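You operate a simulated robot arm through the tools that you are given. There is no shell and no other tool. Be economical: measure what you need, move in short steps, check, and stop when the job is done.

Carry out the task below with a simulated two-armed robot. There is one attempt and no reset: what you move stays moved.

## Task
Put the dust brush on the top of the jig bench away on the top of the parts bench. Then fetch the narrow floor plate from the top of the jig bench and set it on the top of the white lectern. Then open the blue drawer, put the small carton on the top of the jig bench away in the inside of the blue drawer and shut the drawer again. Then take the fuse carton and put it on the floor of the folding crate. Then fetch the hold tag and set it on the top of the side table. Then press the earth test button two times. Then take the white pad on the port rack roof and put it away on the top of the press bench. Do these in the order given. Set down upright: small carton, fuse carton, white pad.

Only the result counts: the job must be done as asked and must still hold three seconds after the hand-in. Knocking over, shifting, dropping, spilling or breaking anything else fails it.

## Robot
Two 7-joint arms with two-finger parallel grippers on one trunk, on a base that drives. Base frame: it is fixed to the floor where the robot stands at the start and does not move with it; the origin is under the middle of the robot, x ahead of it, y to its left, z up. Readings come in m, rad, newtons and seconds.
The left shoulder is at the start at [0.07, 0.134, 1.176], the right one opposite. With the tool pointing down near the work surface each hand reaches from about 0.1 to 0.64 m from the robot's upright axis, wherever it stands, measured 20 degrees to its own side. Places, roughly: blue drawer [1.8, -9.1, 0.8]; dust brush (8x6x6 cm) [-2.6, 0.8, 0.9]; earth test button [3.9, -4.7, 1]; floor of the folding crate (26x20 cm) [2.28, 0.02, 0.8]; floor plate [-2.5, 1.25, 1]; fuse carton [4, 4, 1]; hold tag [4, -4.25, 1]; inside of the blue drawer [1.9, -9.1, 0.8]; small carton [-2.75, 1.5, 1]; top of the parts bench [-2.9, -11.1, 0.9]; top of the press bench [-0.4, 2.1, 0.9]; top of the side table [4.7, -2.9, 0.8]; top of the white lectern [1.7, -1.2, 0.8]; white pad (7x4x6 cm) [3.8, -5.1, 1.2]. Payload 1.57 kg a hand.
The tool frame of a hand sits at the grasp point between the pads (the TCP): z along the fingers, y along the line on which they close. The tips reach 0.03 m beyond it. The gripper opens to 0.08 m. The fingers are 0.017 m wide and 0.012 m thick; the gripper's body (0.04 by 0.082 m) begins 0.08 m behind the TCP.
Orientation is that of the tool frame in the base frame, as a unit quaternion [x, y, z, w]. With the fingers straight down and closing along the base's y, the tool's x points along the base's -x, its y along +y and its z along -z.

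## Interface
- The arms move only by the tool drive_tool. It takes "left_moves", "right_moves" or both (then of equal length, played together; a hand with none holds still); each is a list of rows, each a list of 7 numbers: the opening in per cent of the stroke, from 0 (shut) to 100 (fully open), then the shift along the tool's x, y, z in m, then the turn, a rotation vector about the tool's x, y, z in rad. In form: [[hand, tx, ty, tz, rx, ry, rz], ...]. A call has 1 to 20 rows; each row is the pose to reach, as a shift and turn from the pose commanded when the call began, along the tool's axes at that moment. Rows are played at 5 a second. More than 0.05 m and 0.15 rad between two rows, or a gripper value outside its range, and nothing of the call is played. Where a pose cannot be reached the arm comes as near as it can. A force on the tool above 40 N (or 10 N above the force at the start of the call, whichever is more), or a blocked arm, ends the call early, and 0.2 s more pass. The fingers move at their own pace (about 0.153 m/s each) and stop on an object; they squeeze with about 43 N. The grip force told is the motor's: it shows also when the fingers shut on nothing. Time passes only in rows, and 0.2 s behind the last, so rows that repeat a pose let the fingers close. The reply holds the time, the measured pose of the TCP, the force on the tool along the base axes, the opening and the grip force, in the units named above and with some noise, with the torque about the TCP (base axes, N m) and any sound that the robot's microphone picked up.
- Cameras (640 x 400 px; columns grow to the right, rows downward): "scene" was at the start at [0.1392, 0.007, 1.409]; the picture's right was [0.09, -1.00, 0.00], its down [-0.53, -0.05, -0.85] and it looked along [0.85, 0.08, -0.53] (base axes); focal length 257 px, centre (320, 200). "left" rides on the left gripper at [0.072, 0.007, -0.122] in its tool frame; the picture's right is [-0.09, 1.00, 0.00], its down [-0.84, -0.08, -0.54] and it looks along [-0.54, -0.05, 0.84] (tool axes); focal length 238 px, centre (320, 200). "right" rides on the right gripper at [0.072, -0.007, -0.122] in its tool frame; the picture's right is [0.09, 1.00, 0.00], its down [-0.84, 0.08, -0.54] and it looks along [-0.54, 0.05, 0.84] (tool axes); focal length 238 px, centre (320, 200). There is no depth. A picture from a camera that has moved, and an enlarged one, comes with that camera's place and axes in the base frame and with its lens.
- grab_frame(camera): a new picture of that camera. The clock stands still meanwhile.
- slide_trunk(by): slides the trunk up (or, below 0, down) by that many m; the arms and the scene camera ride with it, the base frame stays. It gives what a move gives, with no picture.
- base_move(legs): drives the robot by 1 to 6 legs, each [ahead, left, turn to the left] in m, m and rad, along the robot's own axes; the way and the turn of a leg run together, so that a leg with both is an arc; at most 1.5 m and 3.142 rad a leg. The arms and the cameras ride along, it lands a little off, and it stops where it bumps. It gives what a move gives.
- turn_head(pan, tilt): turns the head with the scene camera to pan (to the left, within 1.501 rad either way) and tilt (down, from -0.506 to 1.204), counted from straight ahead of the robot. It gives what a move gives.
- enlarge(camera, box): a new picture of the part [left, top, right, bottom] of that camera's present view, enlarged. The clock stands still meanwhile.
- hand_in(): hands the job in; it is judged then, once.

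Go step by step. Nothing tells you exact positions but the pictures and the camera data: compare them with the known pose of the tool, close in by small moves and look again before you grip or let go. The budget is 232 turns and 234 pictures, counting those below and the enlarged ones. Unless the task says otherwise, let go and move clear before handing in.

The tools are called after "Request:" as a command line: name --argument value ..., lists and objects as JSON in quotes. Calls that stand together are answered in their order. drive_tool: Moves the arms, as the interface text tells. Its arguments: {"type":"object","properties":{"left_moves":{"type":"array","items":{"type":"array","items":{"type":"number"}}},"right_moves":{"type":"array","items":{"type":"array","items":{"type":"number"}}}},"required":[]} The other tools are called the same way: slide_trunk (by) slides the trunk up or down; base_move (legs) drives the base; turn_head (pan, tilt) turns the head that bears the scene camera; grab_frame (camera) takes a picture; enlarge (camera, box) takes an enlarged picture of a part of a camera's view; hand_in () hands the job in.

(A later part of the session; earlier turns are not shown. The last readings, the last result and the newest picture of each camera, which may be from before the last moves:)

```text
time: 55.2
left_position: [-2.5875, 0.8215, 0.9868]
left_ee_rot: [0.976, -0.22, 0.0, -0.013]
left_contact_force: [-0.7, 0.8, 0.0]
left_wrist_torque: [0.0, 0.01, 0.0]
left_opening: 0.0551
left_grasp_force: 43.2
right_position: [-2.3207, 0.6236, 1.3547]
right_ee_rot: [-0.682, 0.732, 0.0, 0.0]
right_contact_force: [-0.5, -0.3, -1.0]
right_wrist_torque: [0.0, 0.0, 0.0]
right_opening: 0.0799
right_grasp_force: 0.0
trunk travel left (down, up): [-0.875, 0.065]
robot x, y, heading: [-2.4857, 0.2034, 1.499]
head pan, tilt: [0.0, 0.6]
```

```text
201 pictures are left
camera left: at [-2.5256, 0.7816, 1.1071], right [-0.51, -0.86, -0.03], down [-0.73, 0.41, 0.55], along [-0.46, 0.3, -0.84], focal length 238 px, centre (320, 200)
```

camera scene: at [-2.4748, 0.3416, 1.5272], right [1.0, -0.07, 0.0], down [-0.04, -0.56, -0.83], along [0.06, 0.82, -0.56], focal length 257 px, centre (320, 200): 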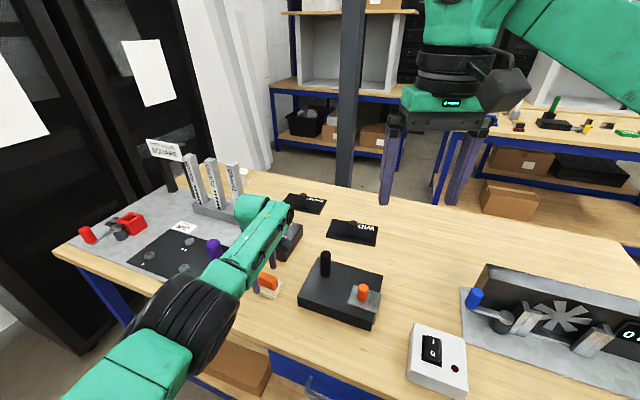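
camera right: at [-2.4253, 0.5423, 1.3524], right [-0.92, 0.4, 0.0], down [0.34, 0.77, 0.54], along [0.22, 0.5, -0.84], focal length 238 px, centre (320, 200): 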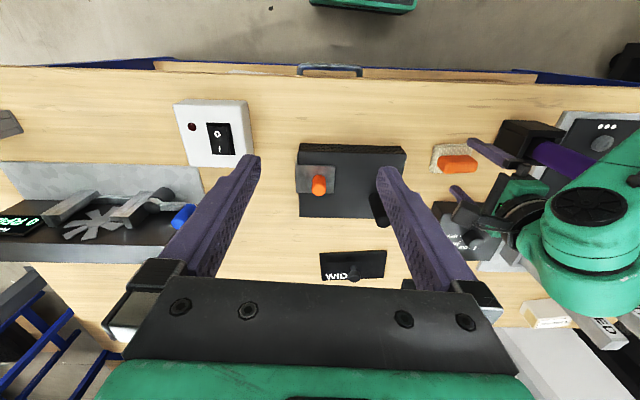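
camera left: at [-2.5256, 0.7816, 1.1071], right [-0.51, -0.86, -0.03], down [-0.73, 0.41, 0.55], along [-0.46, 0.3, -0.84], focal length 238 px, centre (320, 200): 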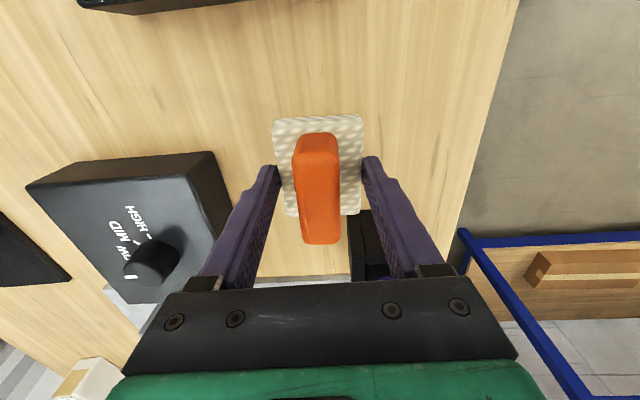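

The brush is lifted, held across its bristle block. I lift further, pull the hand in and back away from the bench.

Request:
slide_trunk --by 0.06

Request:
drive_tool --left_moves '[[10, 0, 0, -0.04, 0, 0, 0], [10, 0, 0, -0.08, 0, 0, 0], [10, 0, 0, -0.12, 0, 0, 0], [10, 0, 0, -0.16, 0, 0, 0], [10, 0.02, 0.04, -0.16, 0, 0, 0], [10, 0.03, 0.08, -0.16, 0, 0, 0], [10, 0.04, 0.12, -0.16, 0, 0, 0]]'

Request:
base_move --legs '[[-0.5, 0, 0], [0, 0, -3.0]]'

Request:
grab_frame --camera "left"

Request:
turn_head --pan 0 --tilt 0.3

Request:
grab_frame --camera "scene"

```text
time: 56.2
left_position: [-2.587, 0.8211, 1.0467]
left_ee_rot: [0.975, -0.22, 0.0, -0.013]
left_contact_force: [1.4, -0.3, -1.1]
left_wrist_torque: [-0.03, 0.01, 0.02]
left_opening: 0.0551
left_grasp_force: 43.2
right_position: [-2.3211, 0.6234, 1.4149]
right_ee_rot: [-0.682, 0.732, 0.0, 0.0]
right_contact_force: [-0.4, -0.5, 0.6]
right_wrist_torque: [0.05, 0.0, 0.01]
right_opening: 0.0803
right_grasp_force: 0.0
trunk travel left (down, up): [-0.935, 0.005]
robot x, y, heading: [-2.4863, 0.2014, 1.497]
head pan, tilt: [0.0, 0.6]
```

```text
time: 57.8
left_position: [-2.6262, 0.7706, 1.1743]
left_ee_rot: [0.975, -0.22, 0.001, -0.013]
left_contact_force: [0.2, -0.3, -0.6]
left_wrist_torque: [-0.01, -0.01, 0.03]
left_opening: 0.055
left_grasp_force: 43.1
left hand out of reach, approached as far as the arm can: row 5, 6, 7
right_position: [-2.3225, 0.6244, 1.4146]
right_ee_rot: [-0.682, 0.731, -0.001, 0.001]
right_contact_force: [0.2, 0.5, -0.1]
right_wrist_torque: [-0.02, -0.07, 0.0]
right_opening: 0.0801
right_grasp_force: 0.1
trunk travel left (down, up): [-0.935, 0.005]
robot x, y, heading: [-2.4818, 0.2031, 1.501]
head pan, tilt: [0.0, 0.6]
```

```text
time: 67.6
left_position: [-2.2716, -0.811, 1.1755]
left_ee_rot: [0.125, 0.992, -0.013, 0.0]
left_contact_force: [0.5, 0.5, 0.0]
left_wrist_torque: [-0.01, 0.0, -0.01]
left_opening: 0.0547
left_grasp_force: 43.0
right_position: [-2.5977, -0.7259, 1.4146]
right_ee_rot: [0.662, 0.75, 0.0, 0.0]
right_contact_force: [0.9, 0.4, -0.6]
right_wrist_torque: [0.03, 0.02, 0.06]
right_opening: 0.08
right_grasp_force: 0.0
trunk travel left (down, up): [-0.935, 0.005]
robot x, y, heading: [-2.523, -0.2775, -1.449]
head pan, tilt: [0.0, 0.6]
```

```text
200 pictures are left
camera left: at [-2.3392, -0.7836, 1.2968], right [0.34, 0.94, -0.03], down [0.79, -0.27, 0.55], along [0.51, -0.2, -0.84], focal length 238 px, centre (320, 200)
```

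left: 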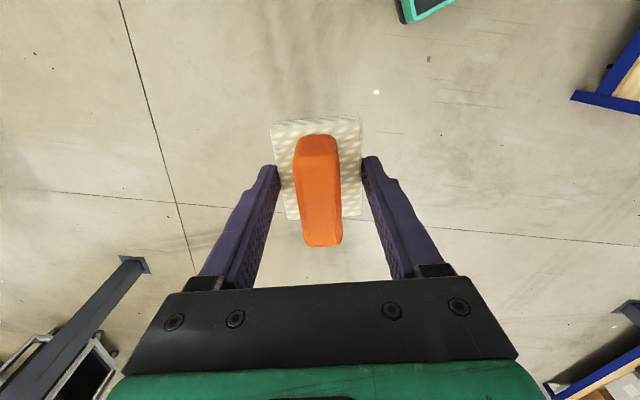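

```text
time: 68.4
left_position: [-2.2733, -0.81, 1.1753]
left_ee_rot: [0.124, 0.992, -0.013, 0.001]
left_contact_force: [-0.2, -0.4, 0.1]
left_wrist_torque: [-0.01, -0.01, 0.03]
left_opening: 0.0548
left_grasp_force: 43.3
right_position: [-2.5976, -0.7258, 1.4149]
right_ee_rot: [0.663, 0.749, 0.0, -0.001]
right_contact_force: [-0.1, -0.6, 0.3]
right_wrist_torque: [-0.03, -0.03, 0.01]
right_opening: 0.0801
right_grasp_force: 0.1
trunk travel left (down, up): [-0.935, 0.005]
robot x, y, heading: [-2.5197, -0.2791, -1.448]
head pan, tilt: [0.0, 0.3]
```

```text
199 pictures are left
camera scene: at [-2.5008, -0.4258, 1.6176], right [-0.99, -0.12, 0.0], down [-0.04, 0.29, -0.95], along [0.12, -0.95, -0.3], focal length 257 px, centre (320, 200)
```

scene: 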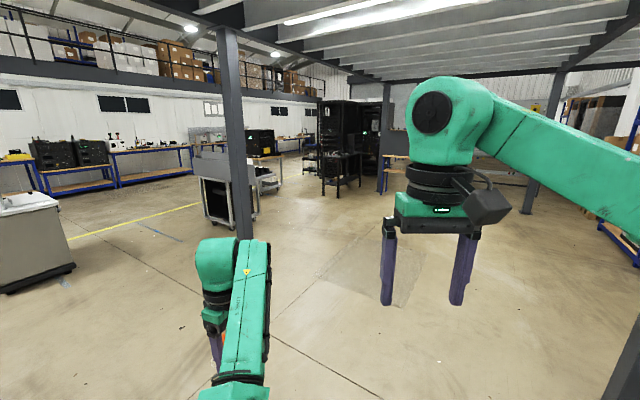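

Far ahead (south) the parts bench should be, around 10.8 m off. I turn slightly right and drive 4 m over open floor, then look again.

Request:
base_move --legs '[[0, 0, -0.15], [1.4, 0, 0], [1.4, 0, 0], [1.4, 0, 0]]'

Request:
grab_frame --camera "scene"

Request:
grab_frame --camera "left"

```text
time: 89.1
left_position: [-2.4177, -5.0327, 1.1747]
left_ee_rot: [0.204, 0.979, -0.013, 0.0]
left_contact_force: [-0.3, 0.1, -0.3]
left_wrist_torque: [-0.02, 0.01, -0.01]
left_opening: 0.055
left_grasp_force: 43.4
right_position: [-2.7259, -4.8975, 1.4151]
right_ee_rot: [0.719, 0.695, -0.001, 0.0]
right_contact_force: [-0.4, 0.4, 0.4]
right_wrist_torque: [-0.04, 0.02, -0.03]
right_opening: 0.0799
right_grasp_force: 0.0
trunk travel left (down, up): [-0.935, 0.005]
robot x, y, heading: [-2.5759, -4.4755, -1.597]
head pan, tilt: [0.0, 0.3]
```

```text
198 pictures are left
camera scene: at [-2.583, -4.6181, 1.6178], right [-1.0, 0.04, 0.0], down [0.01, 0.3, -0.96], along [-0.03, -0.95, -0.3], focal length 257 px, centre (320, 200)
```

scene: 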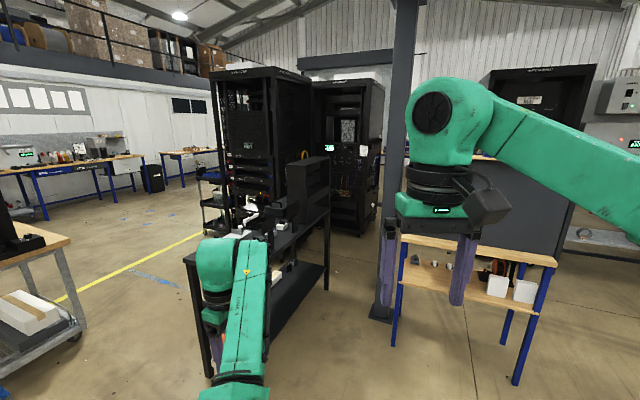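

```text
197 pictures are left
camera left: at [-2.48, -4.9968, 1.2972], right [0.48, 0.88, -0.03], down [0.74, -0.39, 0.55], along [0.47, -0.28, -0.84], focal length 238 px, centre (320, 200)
```

left: 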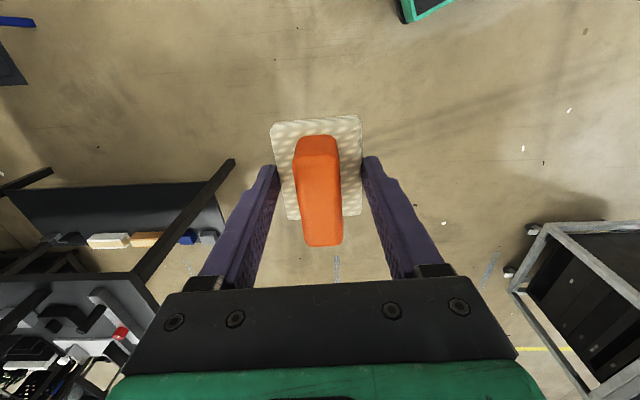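

Racks block the straight line; a gap lies to the left between a dark table and a cart. I look left and right with the head to choose the way.

Request:
turn_head --pan 1.0 --tilt 0.4

Request:
grab_frame --camera "scene"

Request:
turn_head --pan -0.9 --tilt 0.3

Request:
grab_frame --camera "scene"

```text
time: 90.4
left_position: [-2.4187, -5.034, 1.1757]
left_ee_rot: [0.202, 0.979, -0.013, 0.001]
left_contact_force: [-0.1, 0.2, 0.1]
left_wrist_torque: [0.02, 0.0, 0.02]
left_opening: 0.0551
left_grasp_force: 42.9
right_position: [-2.7249, -4.899, 1.4145]
right_ee_rot: [0.72, 0.694, 0.0, 0.0]
right_contact_force: [0.1, -0.4, 0.1]
right_wrist_torque: [0.0, 0.02, 0.0]
right_opening: 0.0798
right_grasp_force: 0.0
trunk travel left (down, up): [-0.935, 0.005]
robot x, y, heading: [-2.5777, -4.4744, -1.606]
head pan, tilt: [1.0, 0.4]
```

```text
196 pictures are left
camera scene: at [-2.5037, -4.5784, 1.6084], right [-0.57, -0.82, 0.0], down [-0.32, 0.22, -0.92], along [0.76, -0.53, -0.39], focal length 257 px, centre (320, 200)
```

scene: 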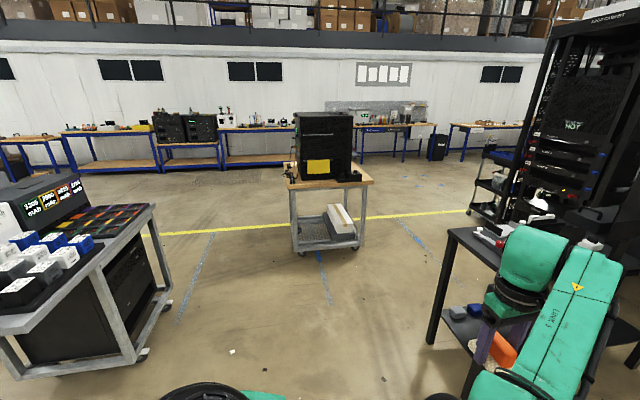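

```text
time: 92.3
left_position: [-2.4181, -5.034, 1.175]
left_ee_rot: [0.203, 0.979, -0.013, -0.001]
left_contact_force: [-0.8, 0.0, -0.4]
left_wrist_torque: [-0.03, 0.01, -0.01]
left_opening: 0.0549
left_grasp_force: 42.7
right_position: [-2.7265, -4.9003, 1.4155]
right_ee_rot: [0.719, 0.695, 0.0, -0.001]
right_contact_force: [0.7, -0.2, 0.5]
right_wrist_torque: [-0.01, -0.02, 0.02]
right_opening: 0.08
right_grasp_force: 0.0
trunk travel left (down, up): [-0.935, 0.005]
robot x, y, heading: [-2.5798, -4.4721, -1.606]
head pan, tilt: [-0.901, 0.3]
```

```text
195 pictures are left
camera scene: at [-2.6549, -4.5812, 1.6177], right [-0.59, 0.8, 0.0], down [0.24, 0.18, -0.96], along [-0.77, -0.57, -0.3], focal length 257 px, centre (320, 200)
```

scene: 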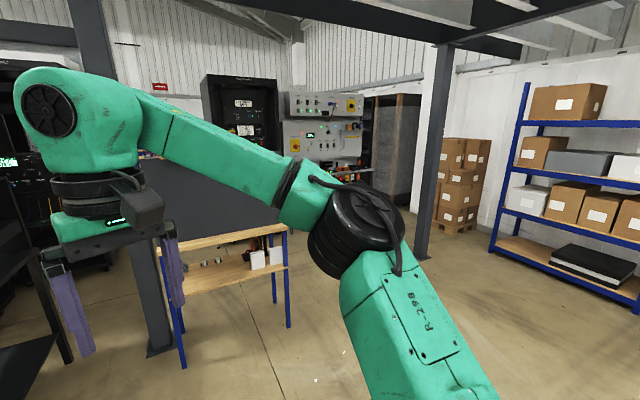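

The gap at x≈-1.35 is about 1.15 m wide. I strafe left and drive through slowly.

Request:
base_move --legs '[[0, 1.22, 0.035], [1.0, 0, 0], [1.0, 0, 0]]'

Request:
turn_head --pan 0.3 --tilt 0.35

Request:
grab_frame --camera "scene"

Request:
turn_head --pan -0.4 --tilt 0.35

Request:
grab_frame --camera "scene"

```text
time: 108.0
left_position: [-1.2132, -7.0735, 1.1759]
left_ee_rot: [0.195, 0.981, -0.014, 0.0]
left_contact_force: [0.5, -0.2, -1.6]
left_wrist_torque: [0.02, -0.01, 0.03]
left_opening: 0.0549
left_grasp_force: 43.1
right_position: [-1.5223, -6.9401, 1.4152]
right_ee_rot: [0.714, 0.7, -0.001, 0.0]
right_contact_force: [0.3, 0.2, -0.4]
right_wrist_torque: [0.02, -0.01, 0.0]
right_opening: 0.0798
right_grasp_force: 0.0
trunk travel left (down, up): [-0.935, 0.005]
robot x, y, heading: [-1.3791, -6.512, -1.595]
head pan, tilt: [-0.901, 0.3]
```

```text
time: 109.5
left_position: [-1.2131, -7.0741, 1.1759]
left_ee_rot: [0.196, 0.981, -0.013, 0.0]
left_contact_force: [-0.6, -0.2, -1.2]
left_wrist_torque: [0.03, 0.02, 0.01]
left_opening: 0.0552
left_grasp_force: 42.8
right_position: [-1.5222, -6.9429, 1.4157]
right_ee_rot: [0.714, 0.7, 0.0, 0.0]
right_contact_force: [-0.2, -1.0, -0.8]
right_wrist_torque: [0.0, 0.03, 0.0]
right_opening: 0.0798
right_grasp_force: 0.1
trunk travel left (down, up): [-0.935, 0.005]
robot x, y, heading: [-1.382, -6.5166, -1.594]
head pan, tilt: [0.3, 0.351]
```

```text
194 pictures are left
camera scene: at [-1.3559, -6.6567, 1.613], right [-0.96, -0.27, 0.0], down [-0.09, 0.33, -0.94], along [0.26, -0.9, -0.34], focal length 257 px, centre (320, 200)
```

scene: 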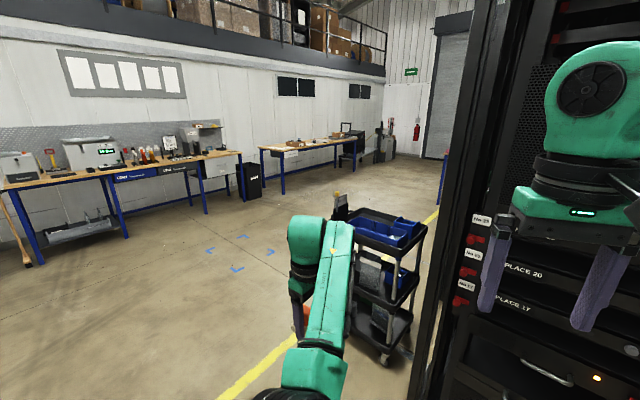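

```text
time: 110.5
left_position: [-1.2141, -7.0744, 1.1746]
left_ee_rot: [0.196, 0.98, -0.013, 0.0]
left_contact_force: [0.1, 0.1, -1.1]
left_wrist_torque: [0.0, -0.03, -0.01]
left_opening: 0.0548
left_grasp_force: 42.8
right_position: [-1.5236, -6.9418, 1.4157]
right_ee_rot: [0.714, 0.7, -0.001, 0.001]
right_contact_force: [-0.7, 0.1, 0.4]
right_wrist_torque: [-0.01, 0.03, 0.0]
right_opening: 0.0801
right_grasp_force: 0.0
trunk travel left (down, up): [-0.935, 0.005]
robot x, y, heading: [-1.3843, -6.514, -1.592]
head pan, tilt: [-0.4, 0.351]
```

```text
193 pictures are left
camera scene: at [-1.4193, -6.6522, 1.613], right [-0.91, 0.41, 0.0], down [0.14, 0.31, -0.94], along [-0.38, -0.86, -0.34], focal length 257 px, centre (320, 200)
```

scene: 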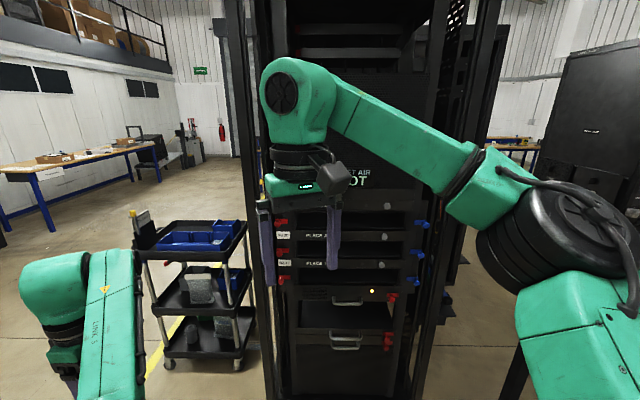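

A tool cart and the rack stand ahead. I go a little ahead, strafe left past the cart, then drive south.

Request:
base_move --legs '[[0.5, 0, 0.02], [0, 1.25, 0], [1.2, 0, 0], [1.2, 0, 0]]'

Request:
grab_frame --camera "scene"

Request:
turn_head --pan -1.2 --tilt 0.3

Request:
grab_frame --camera "scene"

```text
time: 130.4
left_position: [0.0172, -9.9261, 1.1765]
left_ee_rot: [0.179, 0.984, -0.013, 0.0]
left_contact_force: [0.0, 0.1, -0.5]
left_wrist_torque: [0.0, 0.0, 0.01]
left_opening: 0.055
left_grasp_force: 42.9
right_position: [-0.2961, -9.8053, 1.4153]
right_ee_rot: [0.703, 0.712, -0.001, 0.001]
right_contact_force: [0.2, 0.8, -0.1]
right_wrist_torque: [-0.04, -0.02, -0.02]
right_opening: 0.08
right_grasp_force: 0.0
trunk travel left (down, up): [-0.935, 0.005]
robot x, y, heading: [-0.1701, -9.3786, -1.561]
head pan, tilt: [-0.4, 0.351]
```

```text
192 pictures are left
camera scene: at [-0.2048, -9.5122, 1.6131], right [-0.93, 0.38, 0.0], down [0.13, 0.32, -0.94], along [-0.35, -0.87, -0.34], focal length 257 px, centre (320, 200)
```

scene: 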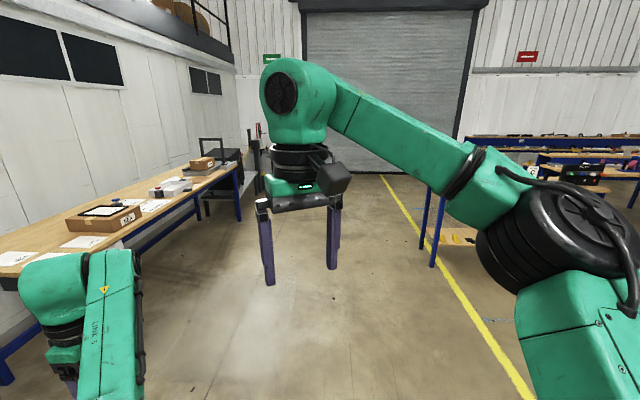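

```text
time: 131.6
left_position: [0.0165, -9.9277, 1.1748]
left_ee_rot: [0.179, 0.984, -0.013, 0.001]
left_contact_force: [-0.2, 0.3, -1.0]
left_wrist_torque: [0.0, -0.02, 0.02]
left_opening: 0.0551
left_grasp_force: 43.4
right_position: [-0.2971, -9.8068, 1.4149]
right_ee_rot: [0.702, 0.712, 0.0, 0.0]
right_contact_force: [0.0, 0.7, -0.7]
right_wrist_torque: [-0.03, -0.03, -0.02]
right_opening: 0.0797
right_grasp_force: 0.1
trunk travel left (down, up): [-0.935, 0.005]
robot x, y, heading: [-0.1705, -9.377, -1.562]
head pan, tilt: [-1.201, 0.3]
```

```text
191 pictures are left
camera scene: at [-0.2562, -9.4622, 1.6177], right [-0.38, 0.93, 0.0], down [0.27, 0.11, -0.96], along [-0.89, -0.36, -0.3], focal length 257 px, centre (320, 200)
```

scene: 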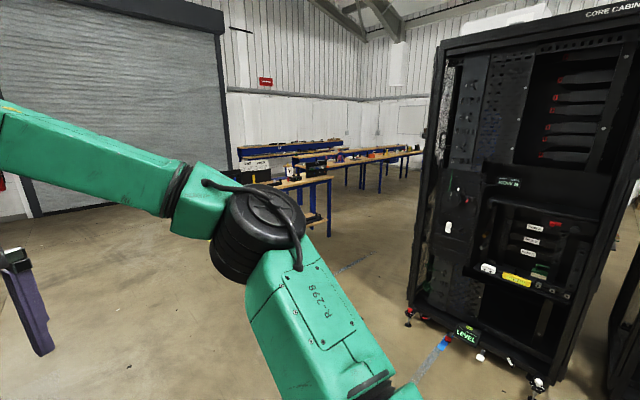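

Benches stand to the west; the parts bench should be the near one. I move further south, face west and look.

Request:
base_move --legs '[[0.7, 0, 0], [0, 0, -1.5]]'

Request:
turn_head --pan 0.0 --tilt 0.3

Request:
grab_frame --camera "scene"

```text
time: 139.1
left_position: [-0.6866, -10.3436, 1.175]
left_ee_rot: [0.79, 0.613, -0.01, -0.009]
left_contact_force: [0.6, 1.0, -0.8]
left_wrist_torque: [0.0, 0.0, 0.03]
left_opening: 0.0549
left_grasp_force: 43.1
right_position: [-0.6003, -10.0184, 1.4156]
right_ee_rot: [0.998, 0.061, 0.0, 0.0]
right_contact_force: [-0.6, 0.5, -0.1]
right_wrist_torque: [0.04, -0.08, -0.01]
right_opening: 0.0799
right_grasp_force: 0.1
trunk travel left (down, up): [-0.935, 0.005]
robot x, y, heading: [-0.1586, -10.1002, -3.015]
head pan, tilt: [-1.201, 0.3]
```

```text
time: 140.5
left_position: [-0.6861, -10.3435, 1.1758]
left_ee_rot: [0.79, 0.613, -0.009, -0.009]
left_contact_force: [0.4, 0.3, -0.7]
left_wrist_torque: [0.02, -0.03, 0.0]
left_opening: 0.0545
left_grasp_force: 42.7
right_position: [-0.6004, -10.0177, 1.415]
right_ee_rot: [0.998, 0.061, 0.0, 0.0]
right_contact_force: [-0.4, 0.3, 0.3]
right_wrist_torque: [-0.01, -0.01, -0.01]
right_opening: 0.08
right_grasp_force: 0.1
trunk travel left (down, up): [-0.935, 0.005]
robot x, y, heading: [-0.1535, -10.0976, -3.021]
head pan, tilt: [0.0, 0.3]
```

```text
190 pictures are left
camera scene: at [-0.301, -10.117, 1.6177], right [-0.12, 0.99, 0.0], down [0.29, 0.04, -0.96], along [-0.95, -0.11, -0.3], focal length 257 px, centre (320, 200)
```

scene: 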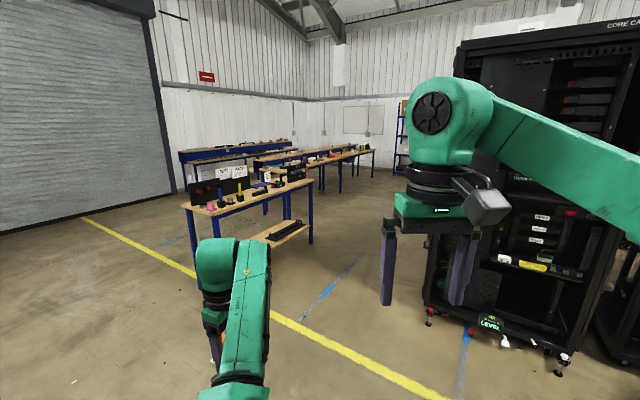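

The nearest bench (about (-2.2,-11.4) to (-3.4,-10.6)) is the parts bench. I drive up and face its front edge.

Request:
base_move --legs '[[1.1, 0, 0], [1.05, 0, 0], [0, 0, 0.8]]'

Request:
turn_head --pan 0.0 --tilt 0.6

Request:
grab_frame --camera "scene"

```text
time: 153.2
left_position: [-2.5235, -10.8254, 1.1757]
left_ee_rot: [0.514, 0.858, -0.012, -0.004]
left_contact_force: [-0.8, 0.0, -0.5]
left_wrist_torque: [0.04, 0.02, 0.01]
left_opening: 0.0547
left_grasp_force: 42.5
right_position: [-2.6782, -10.5261, 1.4149]
right_ee_rot: [0.908, 0.419, 0.001, 0.001]
right_contact_force: [0.3, 0.2, 0.5]
right_wrist_torque: [0.01, 0.0, 0.0]
right_opening: 0.08
right_grasp_force: 0.0
trunk travel left (down, up): [-0.935, 0.005]
robot x, y, heading: [-2.2961, -10.2924, -2.282]
head pan, tilt: [0.0, 0.3]
```

```text
time: 154.0
left_position: [-2.5225, -10.8256, 1.176]
left_ee_rot: [0.515, 0.857, -0.013, -0.004]
left_contact_force: [0.5, -0.5, -0.6]
left_wrist_torque: [-0.02, 0.02, -0.02]
left_opening: 0.055
left_grasp_force: 43.2
right_position: [-2.6771, -10.5269, 1.4158]
right_ee_rot: [0.908, 0.418, -0.001, 0.0]
right_contact_force: [0.4, -0.5, -1.3]
right_wrist_torque: [0.01, -0.01, -0.01]
right_opening: 0.08
right_grasp_force: 0.1
trunk travel left (down, up): [-0.935, 0.005]
robot x, y, heading: [-2.2971, -10.2898, -2.278]
head pan, tilt: [0.0, 0.6]
```

```text
189 pictures are left
camera scene: at [-2.3877, -10.3948, 1.5902], right [-0.76, 0.65, 0.0], down [0.37, 0.43, -0.83], along [-0.54, -0.63, -0.56], focal length 257 px, centre (320, 200)
```

scene: 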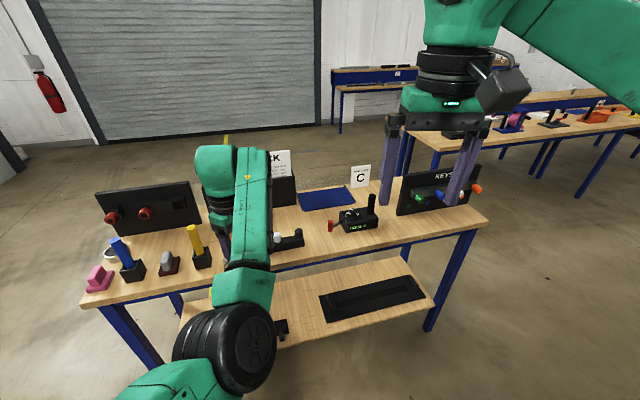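

The bench has a free strip at its right front, before the KEYS box, near (-3.31,-10.75). I drive so the left hand is over it.

Request:
base_move --legs '[[0, 0, 0.278], [0, -0.907, 0], [0.26, 0, 0]]'

Request:
grab_frame --camera "scene"

Request:
grab_frame --camera "left"

```text
time: 161.2
left_position: [-3.2752, -10.74, 1.1772]
left_ee_rot: [0.375, 0.927, -0.014, -0.001]
left_contact_force: [0.0, 0.8, -1.6]
left_wrist_torque: [-0.01, 0.03, 0.02]
left_opening: 0.0549
left_grasp_force: 43.2
right_position: [-3.5147, -10.503, 1.4167]
right_ee_rot: [0.832, 0.555, -0.001, 0.001]
right_contact_force: [-0.7, 0.7, 1.5]
right_wrist_torque: [-0.05, 0.0, 0.0]
right_opening: 0.0798
right_grasp_force: 0.1
trunk travel left (down, up): [-0.935, 0.005]
robot x, y, heading: [-3.2303, -10.1676, -1.966]
head pan, tilt: [0.0, 0.6]
```

```text
188 pictures are left
camera scene: at [-3.2799, -10.2869, 1.5907], right [-0.92, 0.39, 0.0], down [0.22, 0.52, -0.83], along [-0.32, -0.76, -0.56], focal length 257 px, centre (320, 200)
```

scene: 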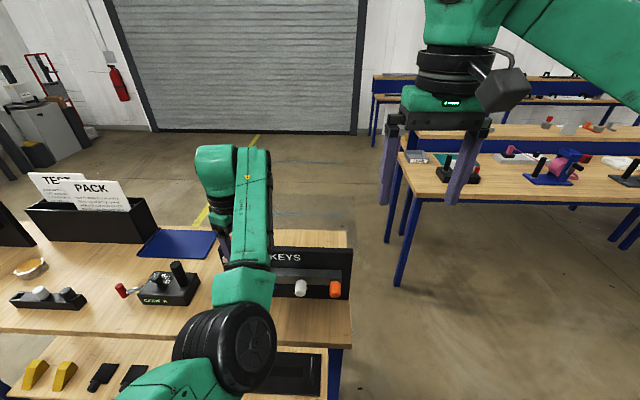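

```text
187 pictures are left
camera left: at [-3.3192, -10.6824, 1.2986], right [0.76, 0.65, -0.03], down [0.56, -0.62, 0.55], along [0.34, -0.43, -0.84], focal length 238 px, centre (320, 200)
```

left: 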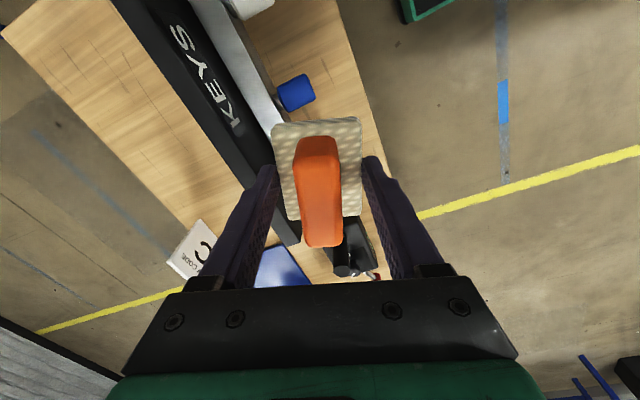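

The strip before KEYS holds plugs and is too narrow; the clear area left of the blue mat, about (-2.83,-11.19), is better. I drive there.

Request:
base_move --legs '[[0, 0.589, 0], [0.18, 0, 0]]'

Request:
grab_frame --camera "scene"

Request:
grab_frame --camera "left"

Request:
grab_frame --camera "right"

```text
time: 165.7
left_position: [-2.7931, -11.1394, 1.1774]
left_ee_rot: [0.375, 0.927, -0.015, -0.002]
left_contact_force: [-0.1, -0.2, 0.6]
left_wrist_torque: [-0.04, 0.03, 0.01]
left_opening: 0.0549
left_grasp_force: 42.7
right_position: [-3.0316, -10.9021, 1.4178]
right_ee_rot: [0.832, 0.554, -0.002, 0.002]
right_contact_force: [1.2, 0.4, 1.0]
right_wrist_torque: [-0.01, 0.0, 0.04]
right_opening: 0.0799
right_grasp_force: 0.0
trunk travel left (down, up): [-0.935, 0.005]
robot x, y, heading: [-2.7438, -10.5628, -1.967]
head pan, tilt: [0.0, 0.6]
```

```text
186 pictures are left
camera scene: at [-2.7969, -10.6863, 1.5907], right [-0.92, 0.39, 0.0], down [0.22, 0.52, -0.83], along [-0.32, -0.76, -0.56], focal length 257 px, centre (320, 200)
```

scene: 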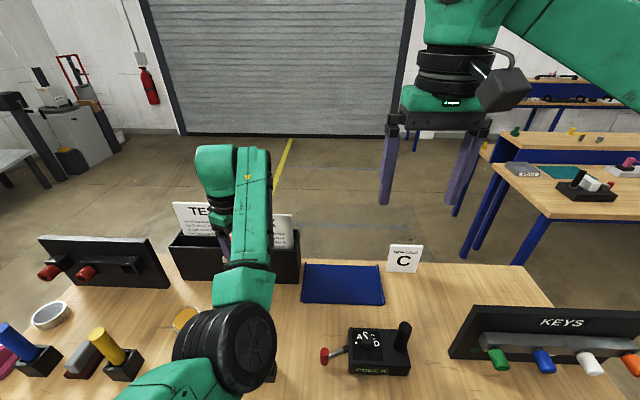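

```text
185 pictures are left
camera left: at [-2.8369, -11.0819, 1.2989], right [0.76, 0.65, -0.03], down [0.56, -0.62, 0.55], along [0.34, -0.43, -0.83], focal length 238 px, centre (320, 200)
```

left: 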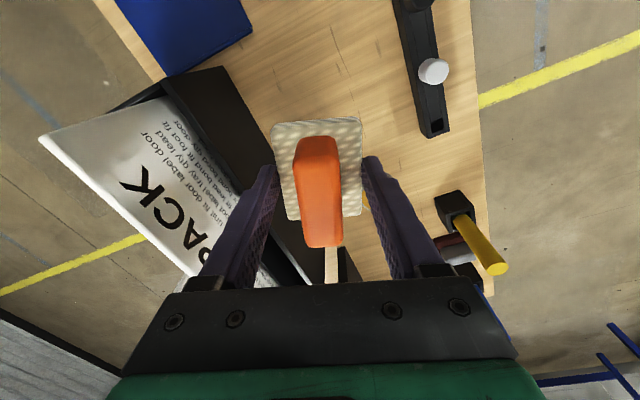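

```text
184 pictures are left
camera right: at [-3.0093, -10.8322, 1.5393], right [0.95, -0.3, 0.0], down [-0.25, -0.8, 0.55], along [-0.16, -0.52, -0.84], focal length 238 px, centre (320, 200)
```

right: 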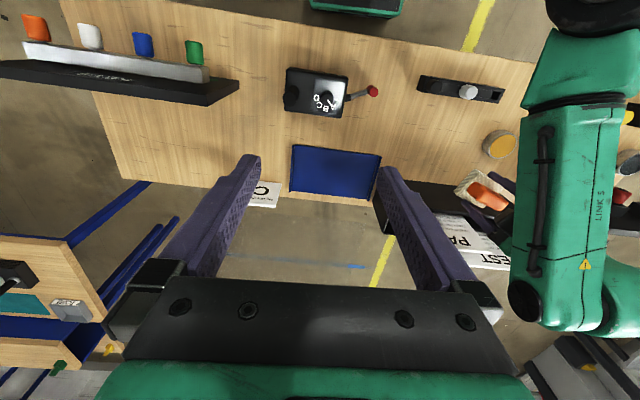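

Below the hand is clear wood, about 13 cm or more from anything. I lower the trunk so the brush nears the top, then look.

Request:
slide_trunk --by -0.2

Request:
grab_frame --camera "left"

Request:
grab_frame --camera "right"

Request:
grab_frame --camera "scene"

```text
time: 167.9
left_position: [-2.7945, -11.143, 0.9758]
left_ee_rot: [0.375, 0.927, -0.013, -0.003]
left_contact_force: [-0.5, 0.0, -0.1]
left_wrist_torque: [-0.03, -0.01, 0.02]
left_opening: 0.0549
left_grasp_force: 42.9
right_position: [-3.0332, -10.907, 1.2155]
right_ee_rot: [0.833, 0.554, 0.0, 0.001]
right_contact_force: [-0.1, -1.6, -0.5]
right_wrist_torque: [-0.01, 0.0, 0.0]
right_opening: 0.0802
right_grasp_force: 0.1
trunk travel left (down, up): [-0.735, 0.205]
robot x, y, heading: [-2.7424, -10.5606, -1.966]
head pan, tilt: [0.0, 0.6]
```

```text
183 pictures are left
camera left: at [-2.8386, -11.0858, 1.0969], right [0.76, 0.65, -0.03], down [0.55, -0.63, 0.55], along [0.34, -0.43, -0.84], focal length 238 px, centre (320, 200)
```

left: 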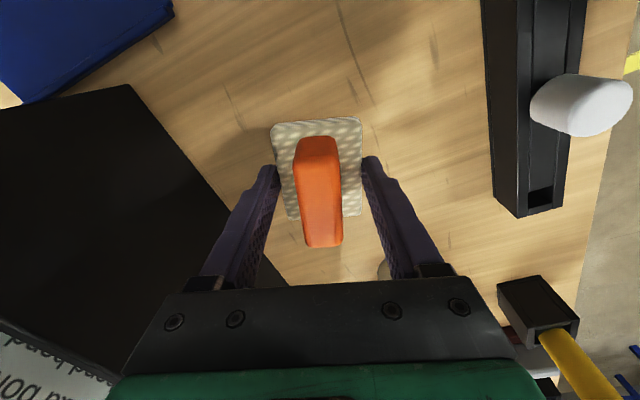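

```text
182 pictures are left
camera right: at [-3.0114, -10.837, 1.3379], right [0.95, -0.3, 0.0], down [-0.25, -0.8, 0.54], along [-0.16, -0.52, -0.84], focal length 238 px, centre (320, 200)
```

right: 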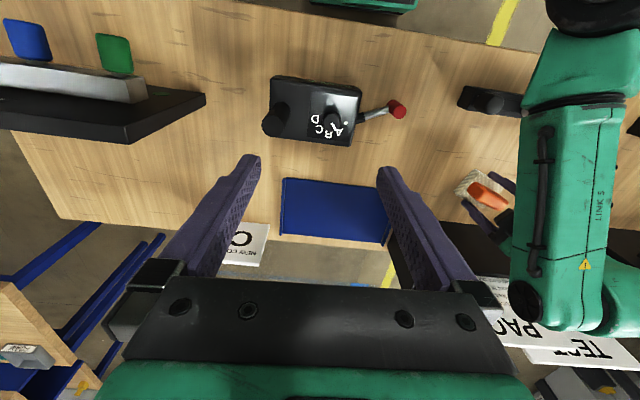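

```text
181 pictures are left
camera scene: at [-2.7991, -10.6913, 1.3902], right [-0.92, 0.39, 0.0], down [0.22, 0.52, -0.82], along [-0.32, -0.76, -0.57], focal length 257 px, centre (320, 200)
```

scene: 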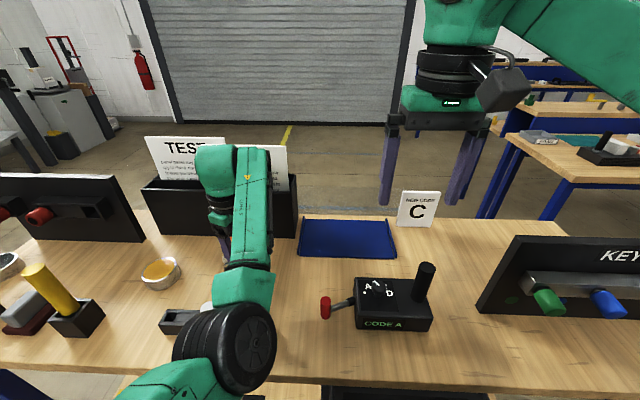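

Everything beneath is clear. I lower in fine steps until the brush touches.

Request:
drive_tool --left_moves '[[10, 0, 0, 0.01, 0, 0, 0], [10, 0, 0, 0.02, 0, 0, 0], [10, 0, 0, 0.028, 0, 0, 0], [10, 0, 0, 0.032, 0, 0, 0]]'

Request:
grab_frame --camera "right"

```text
time: 168.9
left_position: [-2.7939, -11.1433, 0.9439]
left_ee_rot: [0.375, 0.927, -0.012, -0.002]
left_contact_force: [-0.8, 0.3, -0.7]
left_wrist_torque: [0.01, -0.01, -0.01]
left_opening: 0.0549
left_grasp_force: 43.0
right_position: [-3.0329, -10.9061, 1.215]
right_ee_rot: [0.832, 0.554, 0.0, 0.0]
right_contact_force: [0.3, -0.1, 0.6]
right_wrist_torque: [0.01, -0.02, 0.03]
right_opening: 0.0798
right_grasp_force: 0.1
trunk travel left (down, up): [-0.735, 0.205]
robot x, y, heading: [-2.747, -10.5629, -1.971]
head pan, tilt: [0.0, 0.6]
```

```text
180 pictures are left
camera right: at [-3.0114, -10.8371, 1.3379], right [0.95, -0.3, 0.0], down [-0.25, -0.8, 0.54], along [-0.16, -0.52, -0.84], focal length 238 px, centre (320, 200)
```

right: 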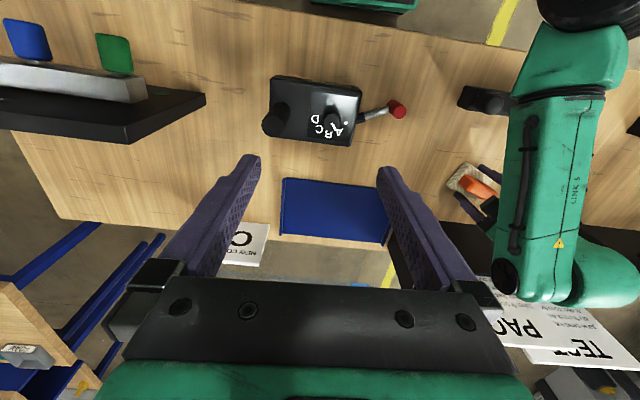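

Request:
drive_tool --left_moves '[[10, 0, 0, 0.004, 0, 0, 0], [10, 0, 0, 0.007, 0, 0, 0], [10, 0, 0, 0.009, 0, 0, 0]]'

```text
time: 169.7
left_position: [-2.7949, -11.1431, 0.9372]
left_ee_rot: [0.376, 0.927, -0.016, -0.002]
left_contact_force: [-0.2, 0.1, 10.2]
left_wrist_torque: [0.44, 0.07, 0.02]
left_opening: 0.0549
left_grasp_force: 43.4
right_position: [-3.033, -10.9055, 1.2169]
right_ee_rot: [0.832, 0.554, 0.0, 0.001]
right_contact_force: [0.4, -0.1, -0.3]
right_wrist_torque: [0.0, 0.04, -0.01]
right_opening: 0.0801
right_grasp_force: 0.0
trunk travel left (down, up): [-0.735, 0.205]
robot x, y, heading: [-2.7455, -10.5626, -1.969]
head pan, tilt: [0.0, 0.6]
```

Contact at 10 N: the brush stands on the bench. I open and lift straight up.

Request:
drive_tool --left_moves '[[75, 0, 0, -0.001, 0, 0, 0], [95, 0, 0, -0.001, 0, 0, 0], [95, 0, 0, -0.03, 0, 0, 0], [95, 0, 0, -0.07, 0, 0, 0]]'

Request:
slide_trunk --by 0.2

Request:
grab_frame --camera "left"

```text
time: 170.7
left_position: [-2.7934, -11.151, 1.0034]
left_ee_rot: [0.375, 0.927, -0.012, -0.002]
left_contact_force: [0.2, -0.1, 0.0]
left_wrist_torque: [-0.02, -0.02, 0.01]
left_opening: 0.076
left_grasp_force: 0.1
left hand out of reach, approached as far as the arm can: row 4
right_position: [-3.0328, -10.9056, 1.2158]
right_ee_rot: [0.832, 0.554, 0.0, 0.001]
right_contact_force: [0.0, 0.3, -0.2]
right_wrist_torque: [0.0, 0.03, -0.01]
right_opening: 0.0802
right_grasp_force: 0.1
trunk travel left (down, up): [-0.735, 0.205]
robot x, y, heading: [-2.7471, -10.5635, -1.965]
head pan, tilt: [0.0, 0.6]
```

```text
time: 172.8
left_position: [-2.7943, -11.1516, 1.2018]
left_ee_rot: [0.376, 0.927, -0.013, -0.002]
left_contact_force: [-0.5, 0.1, 0.3]
left_wrist_torque: [-0.01, -0.03, 0.01]
left_opening: 0.0759
left_grasp_force: 0.2
right_position: [-3.0332, -10.9076, 1.4149]
right_ee_rot: [0.832, 0.554, 0.001, 0.001]
right_contact_force: [-0.1, 0.3, -0.3]
right_wrist_torque: [0.02, -0.01, -0.02]
right_opening: 0.0799
right_grasp_force: 0.1
trunk travel left (down, up): [-0.935, 0.005]
robot x, y, heading: [-2.7455, -10.5621, -1.963]
head pan, tilt: [0.0, 0.6]
```

```text
179 pictures are left
camera left: at [-2.8383, -11.0943, 1.3234], right [0.76, 0.65, -0.03], down [0.55, -0.63, 0.55], along [0.34, -0.43, -0.84], focal length 238 px, centre (320, 200)
```

left: 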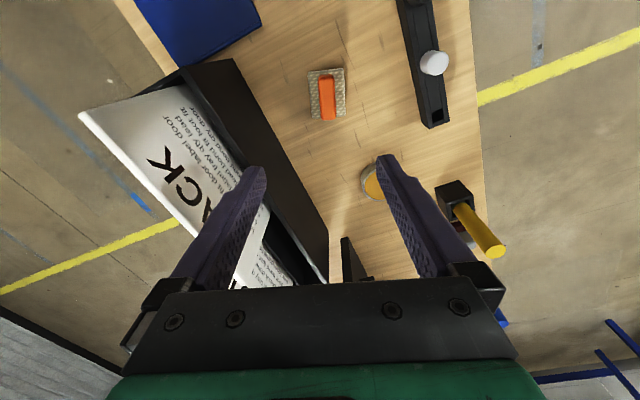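

The brush is placed on the parts bench. I straighten the left wrist, back off and start the way back along the same route.

Request:
drive_tool --left_moves '[[100, 0, 0, 0, 0, 0, 0.143], [100, 0, 0, 0, 0, 0, 0.286], [100, 0, 0, 0, 0, 0, 0.429], [100, 0, 0, 0, 0, 0, 0.571], [100, 0, 0, 0, 0, 0, 0.714], [100, 0, 0, 0, 0, 0, 0.857], [100, 0, 0, 0, 0, 0, 1.0], [100, 0, 0, 0, 0, 0, 1.14]]'

Request:
base_move --legs '[[-0.45, 0, 0], [0, 0, 1.963], [1.2, 0, 0], [1.2, 0, 0], [0, 0, 1.57]]'

```text
time: 174.6
left_position: [-2.7953, -11.1512, 1.202]
left_ee_rot: [0.817, 0.576, -0.012, 0.004]
left_contact_force: [-0.4, 0.3, -0.7]
left_wrist_torque: [-0.02, 0.01, -0.01]
left_opening: 0.0799
left_grasp_force: 0.0
right_position: [-3.0332, -10.9066, 1.4158]
right_ee_rot: [0.832, 0.554, 0.0, 0.001]
right_contact_force: [0.0, 0.0, -1.0]
right_wrist_torque: [0.01, -0.01, 0.0]
right_opening: 0.0798
right_grasp_force: 0.0
trunk travel left (down, up): [-0.935, 0.005]
robot x, y, heading: [-2.745, -10.5614, -1.968]
head pan, tilt: [0.0, 0.6]
```

```text
time: 197.1
left_position: [-0.3483, -9.7719, 1.202]
left_ee_rot: [0.708, -0.706, -0.007, -0.011]
left_contact_force: [0.1, -0.1, 1.3]
left_wrist_torque: [-0.02, -0.03, -0.03]
left_opening: 0.08
left_grasp_force: 0.1
right_position: [-0.0415, -9.9244, 1.4144]
right_ee_rot: [-0.687, 0.727, 0.001, 0.0]
right_contact_force: [-0.1, -0.5, 0.0]
right_wrist_torque: [0.0, 0.02, 0.0]
right_opening: 0.08
right_grasp_force: 0.1
trunk travel left (down, up): [-0.935, 0.005]
robot x, y, heading: [-0.2014, -10.3414, 1.511]
head pan, tilt: [0.0, 0.6]
```

Request:
base_move --legs '[[0, 0, 0.06], [1.5, -0.05, 0], [1.5, 0, 0], [0.19, 0, 0], [0, 1.2, 0]]'

Request:
turn_head --pan 0 --tilt 0.4

Request:
grab_frame --camera "scene"

```text
refused: leg 2 is longer than a leg can be; nothing moved
```

```text
time: 197.8
left_position: [-0.3487, -9.7708, 1.2019]
left_ee_rot: [0.708, -0.707, -0.008, -0.011]
left_contact_force: [-0.3, -0.1, 0.4]
left_wrist_torque: [0.01, -0.02, -0.01]
left_opening: 0.08
left_grasp_force: 0.0
right_position: [-0.0414, -9.9228, 1.4156]
right_ee_rot: [-0.687, 0.727, 0.001, 0.0]
right_contact_force: [1.0, -0.3, 0.6]
right_wrist_torque: [0.02, 0.0, 0.02]
right_opening: 0.08
right_grasp_force: 0.1
trunk travel left (down, up): [-0.935, 0.005]
robot x, y, heading: [-0.1961, -10.3413, 1.518]
head pan, tilt: [0.0, 0.4]
```

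```text
178 pictures are left
camera scene: at [-0.1909, -10.2023, 1.6084], right [1.0, -0.06, 0.0], down [-0.02, -0.39, -0.92], along [0.05, 0.92, -0.39], focal length 257 px, centre (320, 200)
```

scene: 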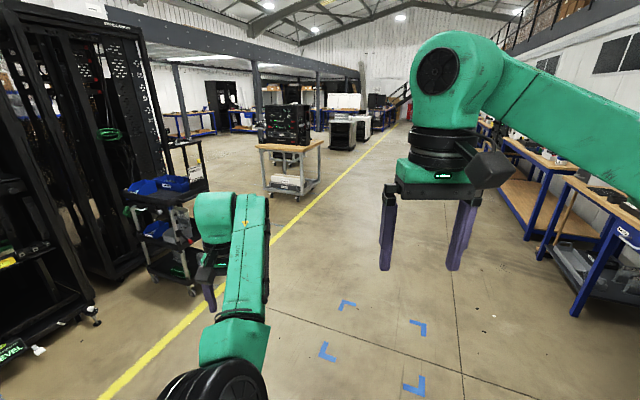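

A wide open lane lies east of the cart. I take it straight north.

Request:
base_move --legs '[[0, 0, 0.053], [0.6, -0.65, 0], [1.45, 0, 0], [1.45, 0, 0], [1.45, 0, 0]]'

Request:
grab_frame --camera "scene"

```text
time: 223.3
left_position: [0.3789, -4.8229, 1.2027]
left_ee_rot: [0.727, -0.687, -0.008, -0.01]
left_contact_force: [0.0, 1.0, 0.6]
left_wrist_torque: [0.0, -0.01, -0.04]
left_opening: 0.0798
left_grasp_force: 0.1
right_position: [0.6932, -4.9583, 1.415]
right_ee_rot: [0.708, -0.707, -0.001, -0.001]
right_contact_force: [-0.6, 0.2, -0.9]
right_wrist_torque: [-0.01, 0.01, -0.02]
right_opening: 0.0802
right_grasp_force: 0.0
trunk travel left (down, up): [-0.935, 0.005]
robot x, y, heading: [0.5567, -5.3894, 1.568]
head pan, tilt: [0.0, 0.4]
```

```text
177 pictures are left
camera scene: at [0.56, -5.2452, 1.6085], right [1.0, 0.0, 0.0], down [0.0, -0.39, -0.92], along [0.0, 0.92, -0.39], focal length 257 px, centre (320, 200)
```

scene: 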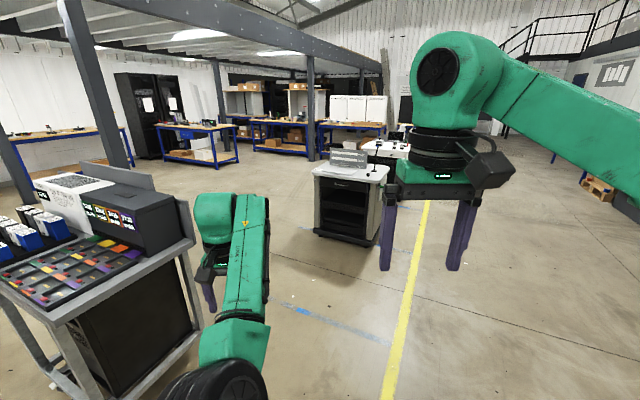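

I pass between the tray cart and the cabinet, heading north-west to the start area.

Request:
base_move --legs '[[0.9, 0, 0], [1.2, 0.85, 0], [1.45, 0, 0], [1.3, 0.3, 0]]'

Request:
turn_head --pan 0.3 --tilt 0.4

Request:
grab_frame --camera "scene"

```text
time: 248.3
left_position: [-0.7666, 0.0707, 1.2029]
left_ee_rot: [0.724, -0.69, -0.007, -0.012]
left_contact_force: [-0.2, 0.1, -0.7]
left_wrist_torque: [0.01, 0.02, 0.05]
left_opening: 0.0802
left_grasp_force: 0.1
right_position: [-0.4516, -0.0647, 1.4174]
right_ee_rot: [-0.703, 0.711, 0.001, 0.0]
right_contact_force: [0.7, 0.5, 0.7]
right_wrist_torque: [-0.03, -0.03, 0.0]
right_opening: 0.08
right_grasp_force: 0.2
trunk travel left (down, up): [-0.935, 0.005]
robot x, y, heading: [-0.5895, -0.492, 1.558]
head pan, tilt: [0.0, 0.4]
```

```text
time: 249.1
left_position: [-0.7657, 0.0727, 1.2022]
left_ee_rot: [0.724, -0.69, -0.008, -0.011]
left_contact_force: [0.1, 0.1, 0.3]
left_wrist_torque: [0.0, -0.03, 0.0]
left_opening: 0.0803
left_grasp_force: 0.0
right_position: [-0.4513, -0.0637, 1.4156]
right_ee_rot: [-0.705, 0.71, 0.002, 0.0]
right_contact_force: [0.1, 0.2, 0.1]
right_wrist_torque: [-0.02, 0.01, 0.03]
right_opening: 0.0801
right_grasp_force: 0.0
trunk travel left (down, up): [-0.935, 0.005]
robot x, y, heading: [-0.5915, -0.4954, 1.561]
head pan, tilt: [0.3, 0.4]
```

```text
176 pictures are left
camera scene: at [-0.6147, -0.3537, 1.6084], right [0.96, 0.29, 0.0], down [0.11, -0.37, -0.92], along [-0.26, 0.88, -0.39], focal length 257 px, centre (320, 200)
```

scene: 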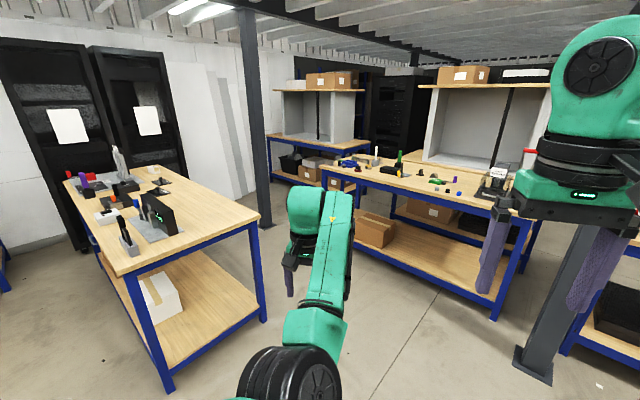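

The aisle between jig bench and press bench is about 1 m wide. I raise the left hand, drive in and face the jig bench from its north side.

Request:
drive_tool --left_moves '[[100, 0, 0, -0.04, 0, 0, 0], [100, 0, 0, -0.08, 0, 0, 0], [100, 0, 0, -0.12, 0, 0, 0]]'

Request:
base_move --legs '[[1.25, 0, 0], [0, 0, 2.72], [-0.36, -0.627, 0]]'

Request:
turn_head --pan -0.5 --tilt 0.5

Request:
grab_frame --camera "scene"

```text
time: 249.9
left_position: [-0.7668, 0.0726, 1.3207]
left_ee_rot: [0.724, -0.69, -0.007, -0.011]
left_contact_force: [-0.5, 0.1, 0.1]
left_wrist_torque: [0.03, 0.01, 0.04]
left_opening: 0.0801
left_grasp_force: 0.1
left hand out of reach, approached as far as the arm can: row 1, 2
right_position: [-0.4519, -0.0655, 1.4156]
right_ee_rot: [-0.705, 0.71, 0.001, 0.0]
right_contact_force: [-0.7, 0.0, -0.6]
right_wrist_torque: [0.05, -0.03, 0.06]
right_opening: 0.0801
right_grasp_force: 0.1
trunk travel left (down, up): [-0.935, 0.005]
robot x, y, heading: [-0.5894, -0.4927, 1.562]
head pan, tilt: [0.3, 0.4]
```

```text
time: 266.2
left_position: [-1.0374, 0.7417, 1.3198]
left_ee_rot: [0.814, 0.581, -0.012, 0.004]
left_contact_force: [1.0, -0.1, 0.4]
left_wrist_torque: [0.03, 0.02, -0.01]
left_opening: 0.0799
left_grasp_force: 0.1
right_position: [-1.2805, 0.9856, 1.4157]
right_ee_rot: [0.831, 0.557, 0.0, -0.001]
right_contact_force: [-0.4, 0.2, -0.5]
right_wrist_torque: [0.04, 0.03, -0.01]
right_opening: 0.0798
right_grasp_force: 0.0
trunk travel left (down, up): [-0.935, 0.005]
robot x, y, heading: [-0.9941, 1.3339, -1.962]
head pan, tilt: [0.3, 0.4]
```

```text
time: 267.4
left_position: [-1.0378, 0.743, 1.3183]
left_ee_rot: [0.814, 0.581, -0.011, 0.004]
left_contact_force: [-0.3, 0.2, 0.8]
left_wrist_torque: [-0.02, 0.01, 0.01]
left_opening: 0.0801
left_grasp_force: 0.0
right_position: [-1.2804, 0.9873, 1.4147]
right_ee_rot: [0.831, 0.556, -0.001, 0.002]
right_contact_force: [-0.4, 0.0, 0.3]
right_wrist_torque: [0.0, 0.01, -0.02]
right_opening: 0.0801
right_grasp_force: 0.0
trunk travel left (down, up): [-0.935, 0.005]
robot x, y, heading: [-0.9961, 1.3319, -1.963]
head pan, tilt: [-0.499, 0.499]
```

```text
175 pictures are left
camera scene: at [-1.0848, 1.2296, 1.5993], right [-0.63, 0.78, 0.0], down [0.37, 0.3, -0.88], along [-0.68, -0.55, -0.48], focal length 257 px, centre (320, 200)
```

scene: 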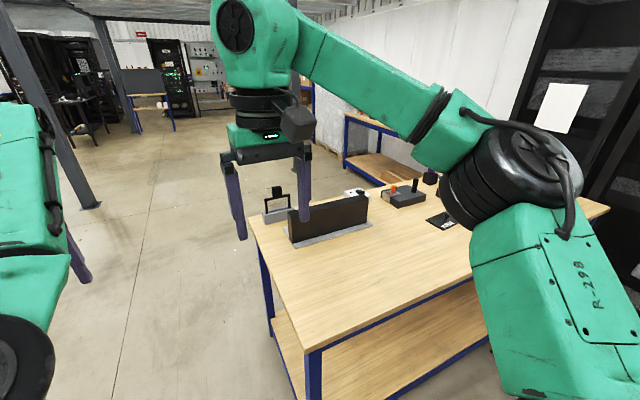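

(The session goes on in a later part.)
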